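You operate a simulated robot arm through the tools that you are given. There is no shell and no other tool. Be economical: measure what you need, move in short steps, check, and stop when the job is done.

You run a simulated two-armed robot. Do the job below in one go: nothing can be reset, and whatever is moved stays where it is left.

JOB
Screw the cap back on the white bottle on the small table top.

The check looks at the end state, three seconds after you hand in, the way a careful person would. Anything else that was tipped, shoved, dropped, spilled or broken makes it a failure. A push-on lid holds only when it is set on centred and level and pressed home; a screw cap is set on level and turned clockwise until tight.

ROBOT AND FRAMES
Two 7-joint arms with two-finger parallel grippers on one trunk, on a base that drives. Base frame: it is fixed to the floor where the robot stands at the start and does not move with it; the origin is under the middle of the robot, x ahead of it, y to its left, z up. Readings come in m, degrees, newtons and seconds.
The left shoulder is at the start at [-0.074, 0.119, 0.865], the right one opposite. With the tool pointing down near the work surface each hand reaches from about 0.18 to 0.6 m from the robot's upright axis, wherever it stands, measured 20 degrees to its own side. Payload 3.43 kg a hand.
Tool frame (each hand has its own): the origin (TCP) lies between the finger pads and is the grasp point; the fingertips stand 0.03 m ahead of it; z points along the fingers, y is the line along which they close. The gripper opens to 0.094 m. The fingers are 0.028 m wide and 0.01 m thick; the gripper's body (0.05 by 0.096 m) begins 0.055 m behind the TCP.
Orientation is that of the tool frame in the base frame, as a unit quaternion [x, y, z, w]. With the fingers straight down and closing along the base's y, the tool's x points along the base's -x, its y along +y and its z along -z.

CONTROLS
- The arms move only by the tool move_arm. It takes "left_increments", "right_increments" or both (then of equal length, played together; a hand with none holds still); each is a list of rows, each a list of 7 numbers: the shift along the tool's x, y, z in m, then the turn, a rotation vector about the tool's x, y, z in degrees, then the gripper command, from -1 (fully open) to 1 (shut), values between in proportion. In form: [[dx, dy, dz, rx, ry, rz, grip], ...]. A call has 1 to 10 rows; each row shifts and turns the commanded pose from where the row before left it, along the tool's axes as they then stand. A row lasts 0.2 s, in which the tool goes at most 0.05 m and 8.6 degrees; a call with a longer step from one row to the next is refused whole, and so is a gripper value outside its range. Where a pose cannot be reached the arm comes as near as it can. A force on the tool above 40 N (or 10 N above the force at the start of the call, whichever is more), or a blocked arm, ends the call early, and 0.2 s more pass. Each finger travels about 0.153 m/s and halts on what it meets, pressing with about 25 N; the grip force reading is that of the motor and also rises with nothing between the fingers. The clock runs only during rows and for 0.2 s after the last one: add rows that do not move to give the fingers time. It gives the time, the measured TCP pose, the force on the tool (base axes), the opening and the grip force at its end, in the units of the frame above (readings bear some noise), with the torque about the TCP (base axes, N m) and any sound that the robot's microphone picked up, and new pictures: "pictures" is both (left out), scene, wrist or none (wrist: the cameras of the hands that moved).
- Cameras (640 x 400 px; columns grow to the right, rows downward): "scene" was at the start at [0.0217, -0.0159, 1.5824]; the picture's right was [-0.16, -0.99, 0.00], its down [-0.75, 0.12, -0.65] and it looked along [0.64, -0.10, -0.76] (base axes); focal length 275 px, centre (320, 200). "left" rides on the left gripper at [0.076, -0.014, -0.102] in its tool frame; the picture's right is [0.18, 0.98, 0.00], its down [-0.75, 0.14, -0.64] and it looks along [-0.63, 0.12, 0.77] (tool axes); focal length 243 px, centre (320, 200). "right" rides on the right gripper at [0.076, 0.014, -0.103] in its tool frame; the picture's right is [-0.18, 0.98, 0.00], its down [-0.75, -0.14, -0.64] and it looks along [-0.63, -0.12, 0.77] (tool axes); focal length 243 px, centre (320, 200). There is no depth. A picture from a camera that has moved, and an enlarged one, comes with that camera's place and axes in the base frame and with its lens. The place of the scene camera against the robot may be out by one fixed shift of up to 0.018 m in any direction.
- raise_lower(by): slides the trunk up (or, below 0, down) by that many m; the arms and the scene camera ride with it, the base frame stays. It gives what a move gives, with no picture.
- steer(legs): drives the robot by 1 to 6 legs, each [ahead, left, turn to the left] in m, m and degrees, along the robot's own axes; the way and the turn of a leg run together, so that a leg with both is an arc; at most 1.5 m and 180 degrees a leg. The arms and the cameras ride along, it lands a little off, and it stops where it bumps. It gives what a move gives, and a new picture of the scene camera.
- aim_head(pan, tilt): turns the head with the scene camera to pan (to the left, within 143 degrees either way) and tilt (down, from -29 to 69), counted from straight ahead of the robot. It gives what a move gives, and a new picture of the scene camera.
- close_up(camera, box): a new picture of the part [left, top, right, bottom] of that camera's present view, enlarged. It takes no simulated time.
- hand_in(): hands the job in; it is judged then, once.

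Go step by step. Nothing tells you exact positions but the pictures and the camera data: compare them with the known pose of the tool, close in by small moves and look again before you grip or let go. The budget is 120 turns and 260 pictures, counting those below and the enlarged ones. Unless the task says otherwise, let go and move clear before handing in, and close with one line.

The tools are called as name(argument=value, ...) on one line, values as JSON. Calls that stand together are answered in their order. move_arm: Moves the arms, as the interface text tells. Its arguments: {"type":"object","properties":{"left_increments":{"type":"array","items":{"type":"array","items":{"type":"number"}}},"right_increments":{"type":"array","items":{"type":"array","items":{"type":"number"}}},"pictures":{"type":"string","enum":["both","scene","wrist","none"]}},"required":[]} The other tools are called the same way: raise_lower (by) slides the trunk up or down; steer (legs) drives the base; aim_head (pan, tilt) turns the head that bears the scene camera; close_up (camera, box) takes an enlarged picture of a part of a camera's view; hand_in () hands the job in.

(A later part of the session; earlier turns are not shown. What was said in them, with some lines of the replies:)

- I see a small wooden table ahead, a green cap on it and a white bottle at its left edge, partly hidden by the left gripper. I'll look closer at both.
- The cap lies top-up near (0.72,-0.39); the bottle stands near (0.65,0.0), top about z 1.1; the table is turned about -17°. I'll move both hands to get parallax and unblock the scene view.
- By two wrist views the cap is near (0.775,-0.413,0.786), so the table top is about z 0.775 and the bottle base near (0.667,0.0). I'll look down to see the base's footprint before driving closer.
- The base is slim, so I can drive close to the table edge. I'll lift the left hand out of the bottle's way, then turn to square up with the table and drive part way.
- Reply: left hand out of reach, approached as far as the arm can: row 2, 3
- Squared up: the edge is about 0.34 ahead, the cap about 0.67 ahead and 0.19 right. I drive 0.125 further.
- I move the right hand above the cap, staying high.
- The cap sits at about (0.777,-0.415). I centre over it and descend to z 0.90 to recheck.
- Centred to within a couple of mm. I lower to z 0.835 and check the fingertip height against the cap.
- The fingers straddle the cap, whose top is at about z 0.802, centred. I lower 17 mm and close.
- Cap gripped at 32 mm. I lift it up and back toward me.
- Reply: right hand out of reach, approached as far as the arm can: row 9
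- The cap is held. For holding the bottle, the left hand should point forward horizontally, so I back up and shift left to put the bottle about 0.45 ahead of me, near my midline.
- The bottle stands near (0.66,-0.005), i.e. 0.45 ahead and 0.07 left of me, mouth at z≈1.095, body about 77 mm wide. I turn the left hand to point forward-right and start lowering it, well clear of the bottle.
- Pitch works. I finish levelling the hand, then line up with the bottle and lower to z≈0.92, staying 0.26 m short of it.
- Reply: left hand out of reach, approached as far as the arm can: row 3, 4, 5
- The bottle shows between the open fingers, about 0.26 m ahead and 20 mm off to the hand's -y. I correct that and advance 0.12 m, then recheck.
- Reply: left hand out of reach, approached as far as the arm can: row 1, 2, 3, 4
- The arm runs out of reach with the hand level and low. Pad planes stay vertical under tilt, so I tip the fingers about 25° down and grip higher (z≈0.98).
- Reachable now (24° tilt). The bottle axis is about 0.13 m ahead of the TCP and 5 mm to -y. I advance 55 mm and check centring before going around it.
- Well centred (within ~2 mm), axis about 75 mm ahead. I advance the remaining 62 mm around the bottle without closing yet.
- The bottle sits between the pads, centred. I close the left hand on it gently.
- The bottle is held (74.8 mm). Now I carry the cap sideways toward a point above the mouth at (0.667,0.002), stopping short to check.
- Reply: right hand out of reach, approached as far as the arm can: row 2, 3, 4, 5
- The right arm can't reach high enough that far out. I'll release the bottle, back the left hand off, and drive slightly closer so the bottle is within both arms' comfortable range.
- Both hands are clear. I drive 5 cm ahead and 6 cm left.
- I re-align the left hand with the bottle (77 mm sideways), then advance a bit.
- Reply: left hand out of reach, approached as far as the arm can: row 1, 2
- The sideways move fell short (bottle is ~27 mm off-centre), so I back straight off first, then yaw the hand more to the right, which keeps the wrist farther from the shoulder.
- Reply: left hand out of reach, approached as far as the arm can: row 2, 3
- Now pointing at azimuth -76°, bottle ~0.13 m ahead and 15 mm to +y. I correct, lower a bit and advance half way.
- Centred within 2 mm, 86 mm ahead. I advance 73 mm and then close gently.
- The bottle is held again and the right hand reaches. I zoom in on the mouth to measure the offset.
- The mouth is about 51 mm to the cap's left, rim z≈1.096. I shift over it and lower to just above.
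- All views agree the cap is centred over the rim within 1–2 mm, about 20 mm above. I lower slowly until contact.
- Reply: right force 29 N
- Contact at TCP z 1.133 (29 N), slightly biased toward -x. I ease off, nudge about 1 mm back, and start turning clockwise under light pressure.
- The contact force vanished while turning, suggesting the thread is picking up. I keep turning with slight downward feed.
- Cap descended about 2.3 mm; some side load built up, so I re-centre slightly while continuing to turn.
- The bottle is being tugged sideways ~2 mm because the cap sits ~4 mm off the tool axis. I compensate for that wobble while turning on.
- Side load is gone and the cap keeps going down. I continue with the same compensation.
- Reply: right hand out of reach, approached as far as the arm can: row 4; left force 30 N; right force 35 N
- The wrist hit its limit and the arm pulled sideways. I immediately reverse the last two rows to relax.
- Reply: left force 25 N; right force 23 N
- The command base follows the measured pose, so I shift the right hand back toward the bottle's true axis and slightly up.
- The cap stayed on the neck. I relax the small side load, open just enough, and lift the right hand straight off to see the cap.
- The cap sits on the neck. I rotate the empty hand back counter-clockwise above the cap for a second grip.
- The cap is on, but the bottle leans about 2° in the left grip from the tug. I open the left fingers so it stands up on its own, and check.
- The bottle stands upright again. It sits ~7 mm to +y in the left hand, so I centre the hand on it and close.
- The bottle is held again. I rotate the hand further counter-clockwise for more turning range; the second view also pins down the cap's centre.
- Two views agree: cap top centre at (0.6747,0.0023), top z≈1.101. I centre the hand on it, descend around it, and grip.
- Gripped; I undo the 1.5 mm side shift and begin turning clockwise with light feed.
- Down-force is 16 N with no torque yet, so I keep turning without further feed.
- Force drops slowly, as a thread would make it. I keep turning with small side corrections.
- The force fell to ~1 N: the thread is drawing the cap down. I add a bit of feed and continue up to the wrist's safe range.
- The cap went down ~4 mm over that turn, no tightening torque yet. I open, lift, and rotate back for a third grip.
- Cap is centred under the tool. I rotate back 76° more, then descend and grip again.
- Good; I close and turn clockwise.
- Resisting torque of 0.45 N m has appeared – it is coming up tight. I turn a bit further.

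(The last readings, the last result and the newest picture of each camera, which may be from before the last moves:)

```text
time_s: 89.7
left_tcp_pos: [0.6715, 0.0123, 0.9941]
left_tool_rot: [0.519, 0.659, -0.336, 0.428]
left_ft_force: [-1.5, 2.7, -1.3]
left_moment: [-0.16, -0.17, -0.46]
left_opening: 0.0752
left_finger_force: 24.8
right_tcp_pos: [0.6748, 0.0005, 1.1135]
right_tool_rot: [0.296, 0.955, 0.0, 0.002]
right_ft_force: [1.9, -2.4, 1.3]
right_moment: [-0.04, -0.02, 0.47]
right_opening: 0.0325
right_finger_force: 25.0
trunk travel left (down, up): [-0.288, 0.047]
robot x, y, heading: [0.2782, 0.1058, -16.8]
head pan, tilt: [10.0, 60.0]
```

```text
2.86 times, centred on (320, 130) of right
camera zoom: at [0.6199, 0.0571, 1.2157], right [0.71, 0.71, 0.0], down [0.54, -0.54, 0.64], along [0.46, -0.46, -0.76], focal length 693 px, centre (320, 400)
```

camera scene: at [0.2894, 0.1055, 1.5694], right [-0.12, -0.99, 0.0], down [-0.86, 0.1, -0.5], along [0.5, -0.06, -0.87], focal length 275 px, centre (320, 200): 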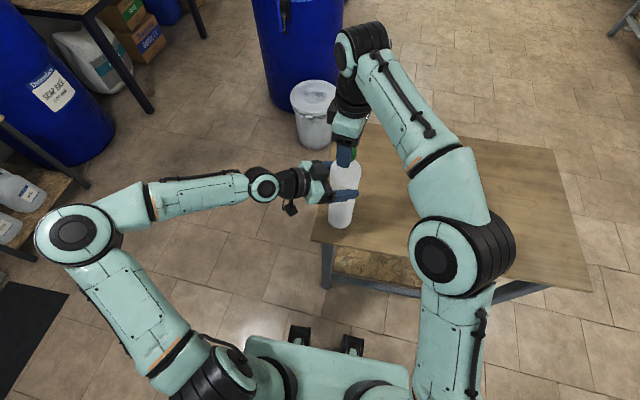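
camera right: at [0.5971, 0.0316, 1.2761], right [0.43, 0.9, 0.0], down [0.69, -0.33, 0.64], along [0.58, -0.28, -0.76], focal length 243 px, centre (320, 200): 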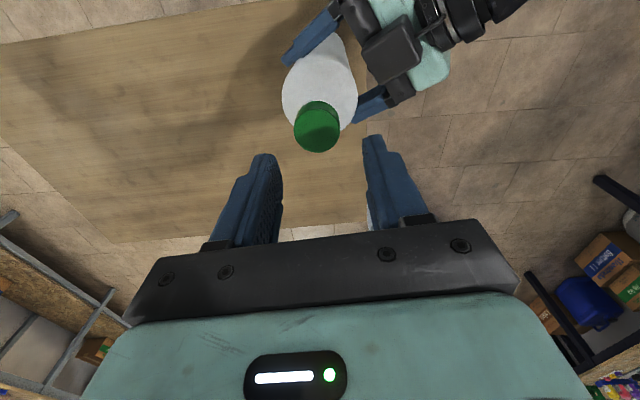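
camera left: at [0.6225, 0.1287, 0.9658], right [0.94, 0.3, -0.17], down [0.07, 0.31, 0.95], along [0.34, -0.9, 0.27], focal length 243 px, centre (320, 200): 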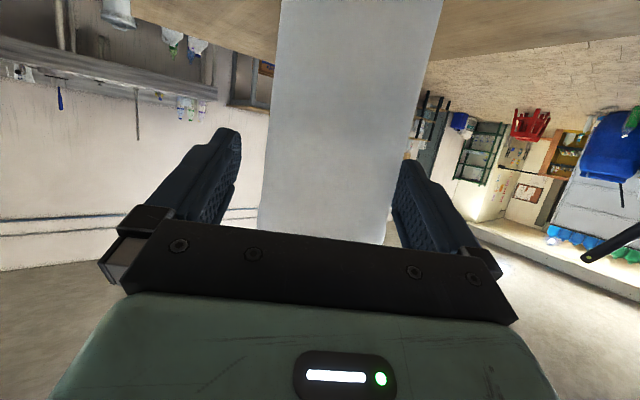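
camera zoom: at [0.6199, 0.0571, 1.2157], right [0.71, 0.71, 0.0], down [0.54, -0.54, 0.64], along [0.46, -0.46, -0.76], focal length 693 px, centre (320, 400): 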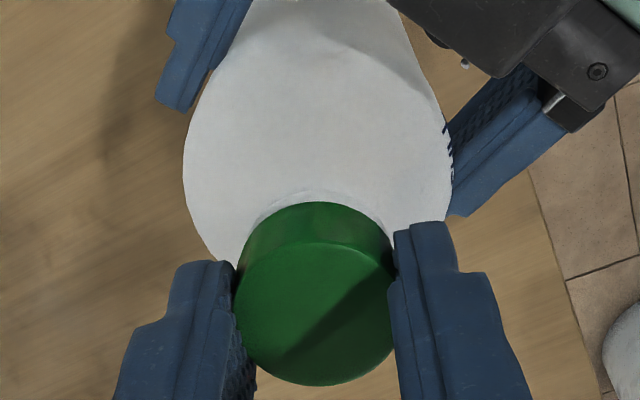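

Torque plateaus near 0.47 N m, i.e. cap tight with fingers starting to slip. I turn a little more to be sure, with slight downward press.

move_arm(right_increments=[[0, 0, 0.0003, 0, 0, 8, 1], [0, 0, 0.0003, 0, 0, 8, 1], [0, 0, 0.0003, 0, 0, 8, 1], [0, 0, 0, 0, 0, 8, 1], [0, 0, 0, 0, 0, 8, 1], [0, 0, 0, 0, 0, 0, 1]], pictures="none")

close_up(camera="left", box=[160, 50, 480, 250])

```text
time_s: 91.1
left_tcp_pos: [0.6723, 0.0125, 0.9948]
left_tool_rot: [0.518, 0.659, -0.336, 0.428]
left_ft_force: [1.1, 1.5, -1.7]
left_moment: [-0.12, 0.0, -0.45]
left_opening: 0.0751
left_finger_force: 25.7
right_tcp_pos: [0.6757, -0.0004, 1.1125]
right_tool_rot: [0.606, 0.796, -0.001, 0.002]
right_ft_force: [-0.1, -2.1, 1.5]
right_moment: [-0.06, 0.03, 0.44]
right_opening: 0.0323
right_finger_force: 25.0
trunk travel left (down, up): [-0.288, 0.047]
robot x, y, heading: [0.2772, 0.1026, -16.5]
head pan, tilt: [10.0, 60.0]
```

```text
2.00 times, centred on (320, 150) of left
camera zoom: at [0.6293, 0.1298, 0.9661], right [0.94, 0.3, -0.17], down [0.07, 0.31, 0.95], along [0.34, -0.9, 0.27], focal length 485 px, centre (320, 300)
```

zoom: 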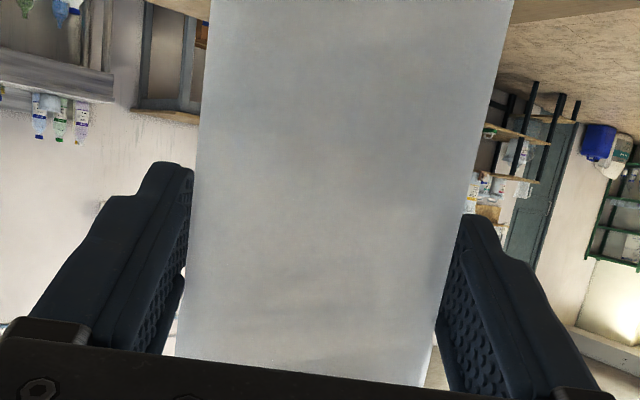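

Same plateau, so it is tight. I open the right hand, lift off and inspect.

move_arm(right_increments=[[0, 0, 0, 0, 0, 0, 0.3], [0, 0, 0, 0, 0, 0, 0.1], [0, 0, 0, 0, 0, 0, -0.1], [0, 0, 0, 0, 0, 0, -0.1], [0, 0, -0.01, 0, 0, 0, -0.1], [0, 0, -0.015, 0, 0, 0, -0.1], [0, 0, -0.02, 0, 0, 0, -0.1], [0, 0, 0, 0, 0, 0, -0.1]], pictures="none")

close_up(camera="right", box=[240, 60, 400, 200])

close_up(camera="scene", box=[310, 130, 380, 180])

```text
time_s: 92.9
left_tcp_pos: [0.6724, 0.0128, 0.9934]
left_tool_rot: [0.518, 0.659, -0.336, 0.428]
left_ft_force: [-0.1, 0.7, -0.6]
left_moment: [0.0, 0.0, 0.01]
left_opening: 0.075
left_finger_force: 24.7
right_tcp_pos: [0.6767, 0.0007, 1.1579]
right_tool_rot: [0.605, 0.797, 0.001, 0.002]
right_ft_force: [-0.6, 1.2, 1.0]
right_moment: [0.01, -0.01, 0.0]
right_opening: 0.0518
right_finger_force: 0.1
trunk travel left (down, up): [-0.288, 0.047]
robot x, y, heading: [0.2785, 0.1064, -17.0]
head pan, tilt: [10.0, 60.0]
```

```text
2.86 times, centred on (320, 130) of right
camera zoom: at [0.6683, 0.0788, 1.2598], right [1.0, 0.09, 0.0], down [0.07, -0.76, 0.64], along [0.06, -0.64, -0.77], focal length 693 px, centre (320, 400)
```

zoom: 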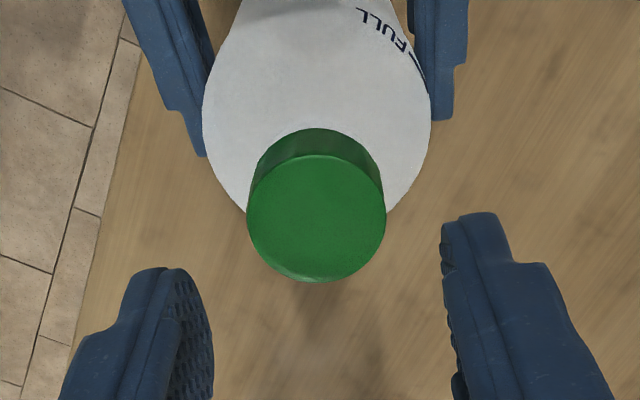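

```text
8.00 times, centred on (345, 155) of scene
camera zoom: at [0.2895, 0.1054, 1.5694], right [-0.12, -0.99, 0.0], down [-0.86, 0.1, -0.5], along [0.5, -0.06, -0.87], focal length 2199 px, centre (120, 560)
```

zoom: 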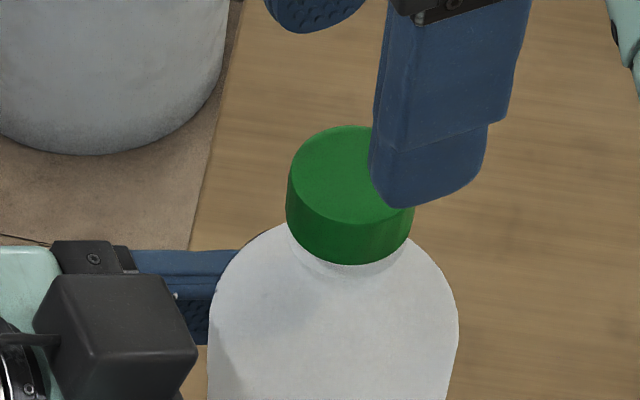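

The cap looks level and down against the neck ring. To be certain, I regrip here and test whether torque rises at once.

move_arm(right_increments=[[0, 0, 0.02, 0, 0, 0, -0.1], [0, 0, 0.015, 0, 0, 0, -0.1], [0, 0, 0.01, 0, 0, 0, -0.1], [0, 0, 0, 0, 0, 0, 0.1], [0, 0, 0, 0, 0, 0, 0.3], [0, 0, 0, 0, 0, 0, 1], [0, 0, 0, 0, 0, 0, 1], [0, 0, 0, 0, 0, 6, 1], [0, 0, 0, 0, 0, 0, 1]], pictures="none")

move_arm(right_increments=[[0, 0, 0, 0, 0, 8, 1], [0, 0, 0, 0, 0, 8, 1], [0, 0, 0, 0, 0, 0, 1]], pictures="none")

```text
time_s: 94.9
left_tcp_pos: [0.6729, 0.0124, 0.9942]
left_tool_rot: [0.518, 0.66, -0.336, 0.429]
left_ft_force: [2.0, 1.4, 0.0]
left_moment: [0.05, 0.07, -0.36]
left_opening: 0.0751
left_finger_force: 24.8
right_tcp_pos: [0.6746, 0.0011, 1.1116]
right_tool_rot: [0.645, 0.764, 0.0, 0.002]
right_ft_force: [-1.6, -0.4, 0.8]
right_moment: [-0.07, 0.12, 0.39]
right_opening: 0.0323
right_finger_force: 25.3
trunk travel left (down, up): [-0.288, 0.047]
robot x, y, heading: [0.2769, 0.1039, -16.8]
head pan, tilt: [10.0, 60.0]
```

```text
time_s: 95.7
left_tcp_pos: [0.672, 0.0113, 0.9949]
left_tool_rot: [0.518, 0.659, -0.336, 0.429]
left_ft_force: [2.3, 1.8, 0.1]
left_moment: [-0.08, 0.1, -0.44]
left_opening: 0.0752
left_finger_force: 25.2
right_tcp_pos: [0.6748, 0.0005, 1.1139]
right_tool_rot: [0.746, 0.666, 0.0, 0.002]
right_ft_force: [-3.1, -2.2, -0.6]
right_moment: [-0.13, 0.16, 0.45]
right_opening: 0.0321
right_finger_force: 25.2
trunk travel left (down, up): [-0.288, 0.047]
robot x, y, heading: [0.2759, 0.1048, -17.0]
head pan, tilt: [10.0, 60.0]
```

Torque rises at once: the cap is tight. I release it with the right hand, lift, and swing clear to the right.

move_arm(right_increments=[[0, 0, 0, 0, 0, -2, 0.6], [0, 0, 0, 0, 0, 0, 0.2], [0, 0, 0, 0, 0, 0, -0.1], [0, 0, 0, 0, 0, 0, -0.1], [0, 0, -0.01, 0, 0, 0, -0.1], [0, 0, -0.015, 0, 0, 0, -0.1], [0, 0, -0.02, 0, 0, 0, -0.1], [0, 0, -0.015, 0, 0, 0, -0.1], [0, 0, 0, 0, 0, 0, -0.1]], pictures="none")

move_arm(left_increments=[[0, 0, 0, 0, 0, 0, 0.3], [0, 0, 0, 0, 0, 0, -0.3], [0, 0, 0, 0, 0, 0, -0.7], [0, 0, 0, 0, 0, 0, -1], [0, 0, 0, 0, 0, 0, -1], [0, 0, 0, 0, 0, 0, -1]])

close_up(camera="scene", box=[300, 130, 410, 240])

```text
time_s: 97.7
left_tcp_pos: [0.6716, 0.0127, 0.9951]
left_tool_rot: [0.518, 0.659, -0.336, 0.429]
left_ft_force: [0.2, 0.4, 0.1]
left_moment: [0.0, -0.05, -0.03]
left_opening: 0.075
left_finger_force: 25.1
right_tcp_pos: [0.6743, 0.002, 1.1731]
right_tool_rot: [0.735, 0.679, 0.001, 0.001]
right_ft_force: [-0.1, 0.1, -0.5]
right_moment: [0.02, 0.0, 0.02]
right_opening: 0.0516
right_finger_force: 0.1
trunk travel left (down, up): [-0.288, 0.047]
robot x, y, heading: [0.2772, 0.1023, -16.8]
head pan, tilt: [10.0, 60.0]
```

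```text
time_s: 99.1
left_tcp_pos: [0.6716, 0.0127, 0.9941]
left_tool_rot: [0.518, 0.659, -0.336, 0.429]
left_ft_force: [0.7, -0.1, 0.7]
left_moment: [-0.02, 0.0, 0.01]
left_opening: 0.094
left_finger_force: 0.1
right_tcp_pos: [0.6755, 0.0023, 1.1723]
right_tool_rot: [0.734, 0.68, 0.001, 0.002]
right_ft_force: [0.2, 0.4, -0.4]
right_moment: [-0.01, -0.03, 0.0]
right_opening: 0.0515
right_finger_force: 0.0
trunk travel left (down, up): [-0.288, 0.047]
robot x, y, heading: [0.2782, 0.1065, -16.7]
head pan, tilt: [10.0, 60.0]
camera scene: at [0.2896, 0.1055, 1.5694], right [-0.12, -0.99, 0.0], down [-0.86, 0.1, -0.5], along [0.5, -0.06, -0.87], focal length 275 px, centre (320, 200)
camera left: at [0.6292, 0.1298, 0.9662], right [0.94, 0.3, -0.17], down [0.07, 0.31, 0.95], along [0.34, -0.9, 0.27], focal length 243 px, centre (320, 200)
```

scene: 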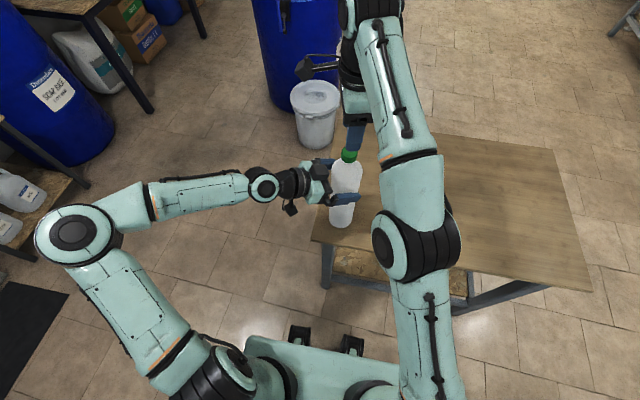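
left: 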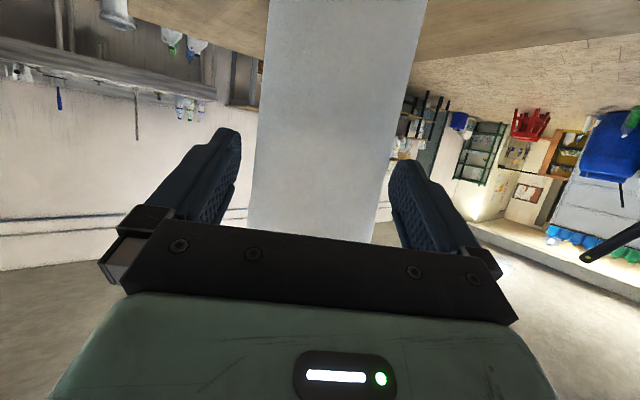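

```text
3.64 times, centred on (355, 185) of scene
camera zoom: at [0.2896, 0.1055, 1.5694], right [-0.12, -0.99, 0.0], down [-0.86, 0.1, -0.5], along [0.5, -0.06, -0.87], focal length 1000 px, centre (193, 254)
```

zoom: 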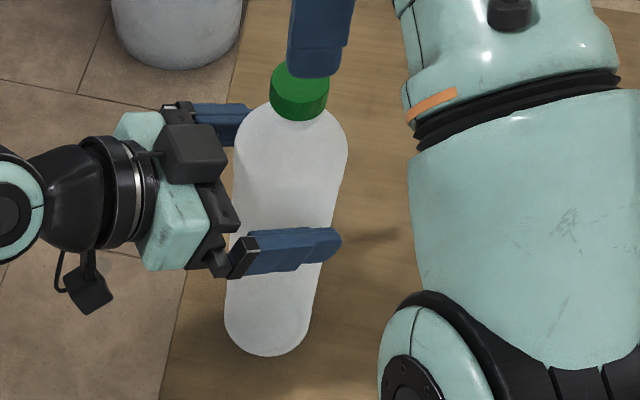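

The bottle stands free and upright. I retreat the left hand straight back and move the right hand away to the right.

move_arm(left_increments=[[0.0063, 0.0005, -0.0142, 0, 0, 0, -1], [0.0063, 0, -0.0142, 0, 0, 0, -1], [0.0063, 0, -0.0142, 0, 0, 0, -1], [0.0063, 0, -0.0142, 0, 0, 0, -1], [0.0095, 0, -0.0215, 0, 0, 0, -1], [0.0095, 0, -0.0215, 0, 0, 0, -1], [0.0095, 0, -0.0215, 0, 0, 0, -1], [0, 0, 0, 0, 0, 0, -1]], right_increments=[[-0.01, 0, -0.003, 0, 0, 0, -0.1], [-0.03, 0, 0, 0, 0, 0, -0.1], [-0.03, 0, 0, 0, 0, 0, -0.1], [-0.03, 0, 0, 0, 0, 0, -0.1], [-0.03, 0, 0, 0, 0, 0, -0.1], [-0.03, 0, 0, 0, 0, 0, -0.1], [0, 0, 0, 0, 0, 0, -0.1], [0, 0, 0, 0, 0, 0, -0.1]])

close_up(camera="scene", box=[300, 130, 410, 240])

```text
time_s: 100.9
left_tcp_pos: [0.6407, 0.1408, 0.9938]
left_tool_rot: [0.519, 0.659, -0.337, 0.427]
left_ft_force: [-0.8, 0.3, 0.0]
left_moment: [0.01, 0.02, 0.01]
left_opening: 0.094
left_finger_force: 0.1
right_tcp_pos: [0.6639, -0.1576, 1.1773]
right_tool_rot: [0.734, 0.68, 0.001, 0.001]
right_ft_force: [-0.3, -0.2, 0.1]
right_moment: [0.01, 0.0, 0.01]
right_opening: 0.0515
right_finger_force: 0.0
trunk travel left (down, up): [-0.288, 0.047]
robot x, y, heading: [0.2761, 0.1051, -16.8]
head pan, tilt: [10.0, 60.0]
camera scene: at [0.2899, 0.1048, 1.5694], right [-0.12, -0.99, 0.0], down [-0.86, 0.1, -0.5], along [0.5, -0.06, -0.87], focal length 275 px, centre (320, 200)
camera right: at [0.6831, -0.0811, 1.2784], right [0.97, -0.26, 0.0], down [-0.2, -0.74, 0.64], along [-0.16, -0.62, -0.77], focal length 243 px, centre (320, 200)
camera left: at [0.5978, 0.2593, 0.9658], right [0.94, 0.3, -0.17], down [0.07, 0.31, 0.95], along [0.34, -0.9, 0.26], focal length 243 px, centre (320, 200)
```

scene: 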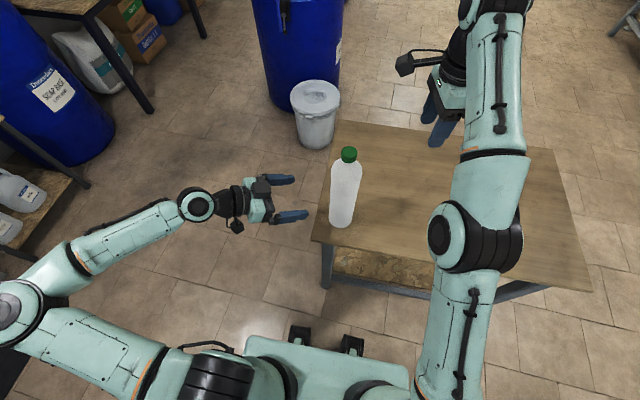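
right: 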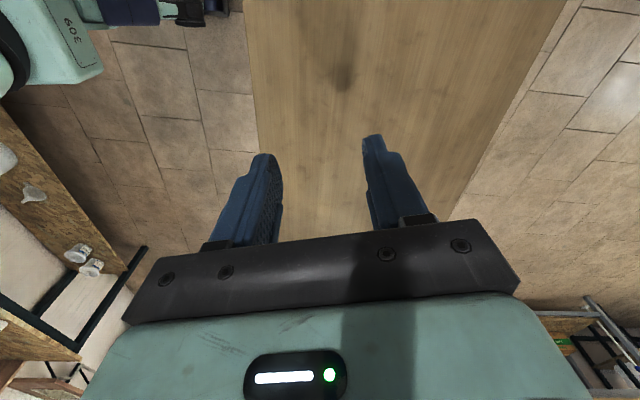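
left: 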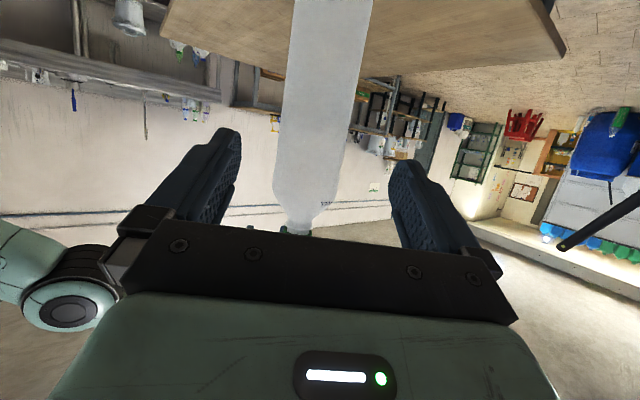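

```text
3.64 times, centred on (355, 185) of scene
camera zoom: at [0.2899, 0.1048, 1.5694], right [-0.12, -0.99, 0.0], down [-0.86, 0.1, -0.5], along [0.5, -0.06, -0.87], focal length 1000 px, centre (193, 254)
```

zoom: 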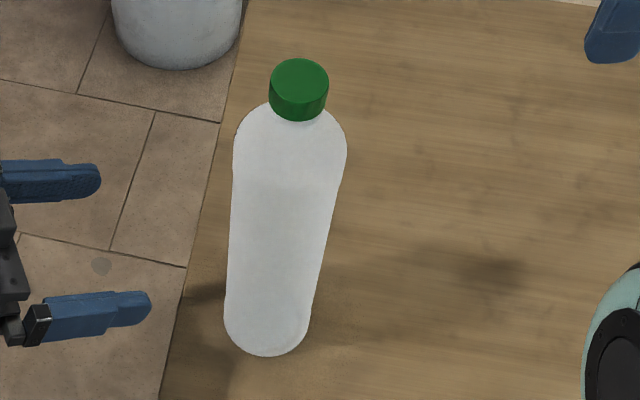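

The bottle stands upright on the table with the green cap level and tight. Both hands are clear, so I hand in.

hand_in()

```text
The job is handed in.
```

The cap is screwed on tight and level, and the white bottle stands upright on the table, about 1 cm from where it first stood; nothing else was disturbed.
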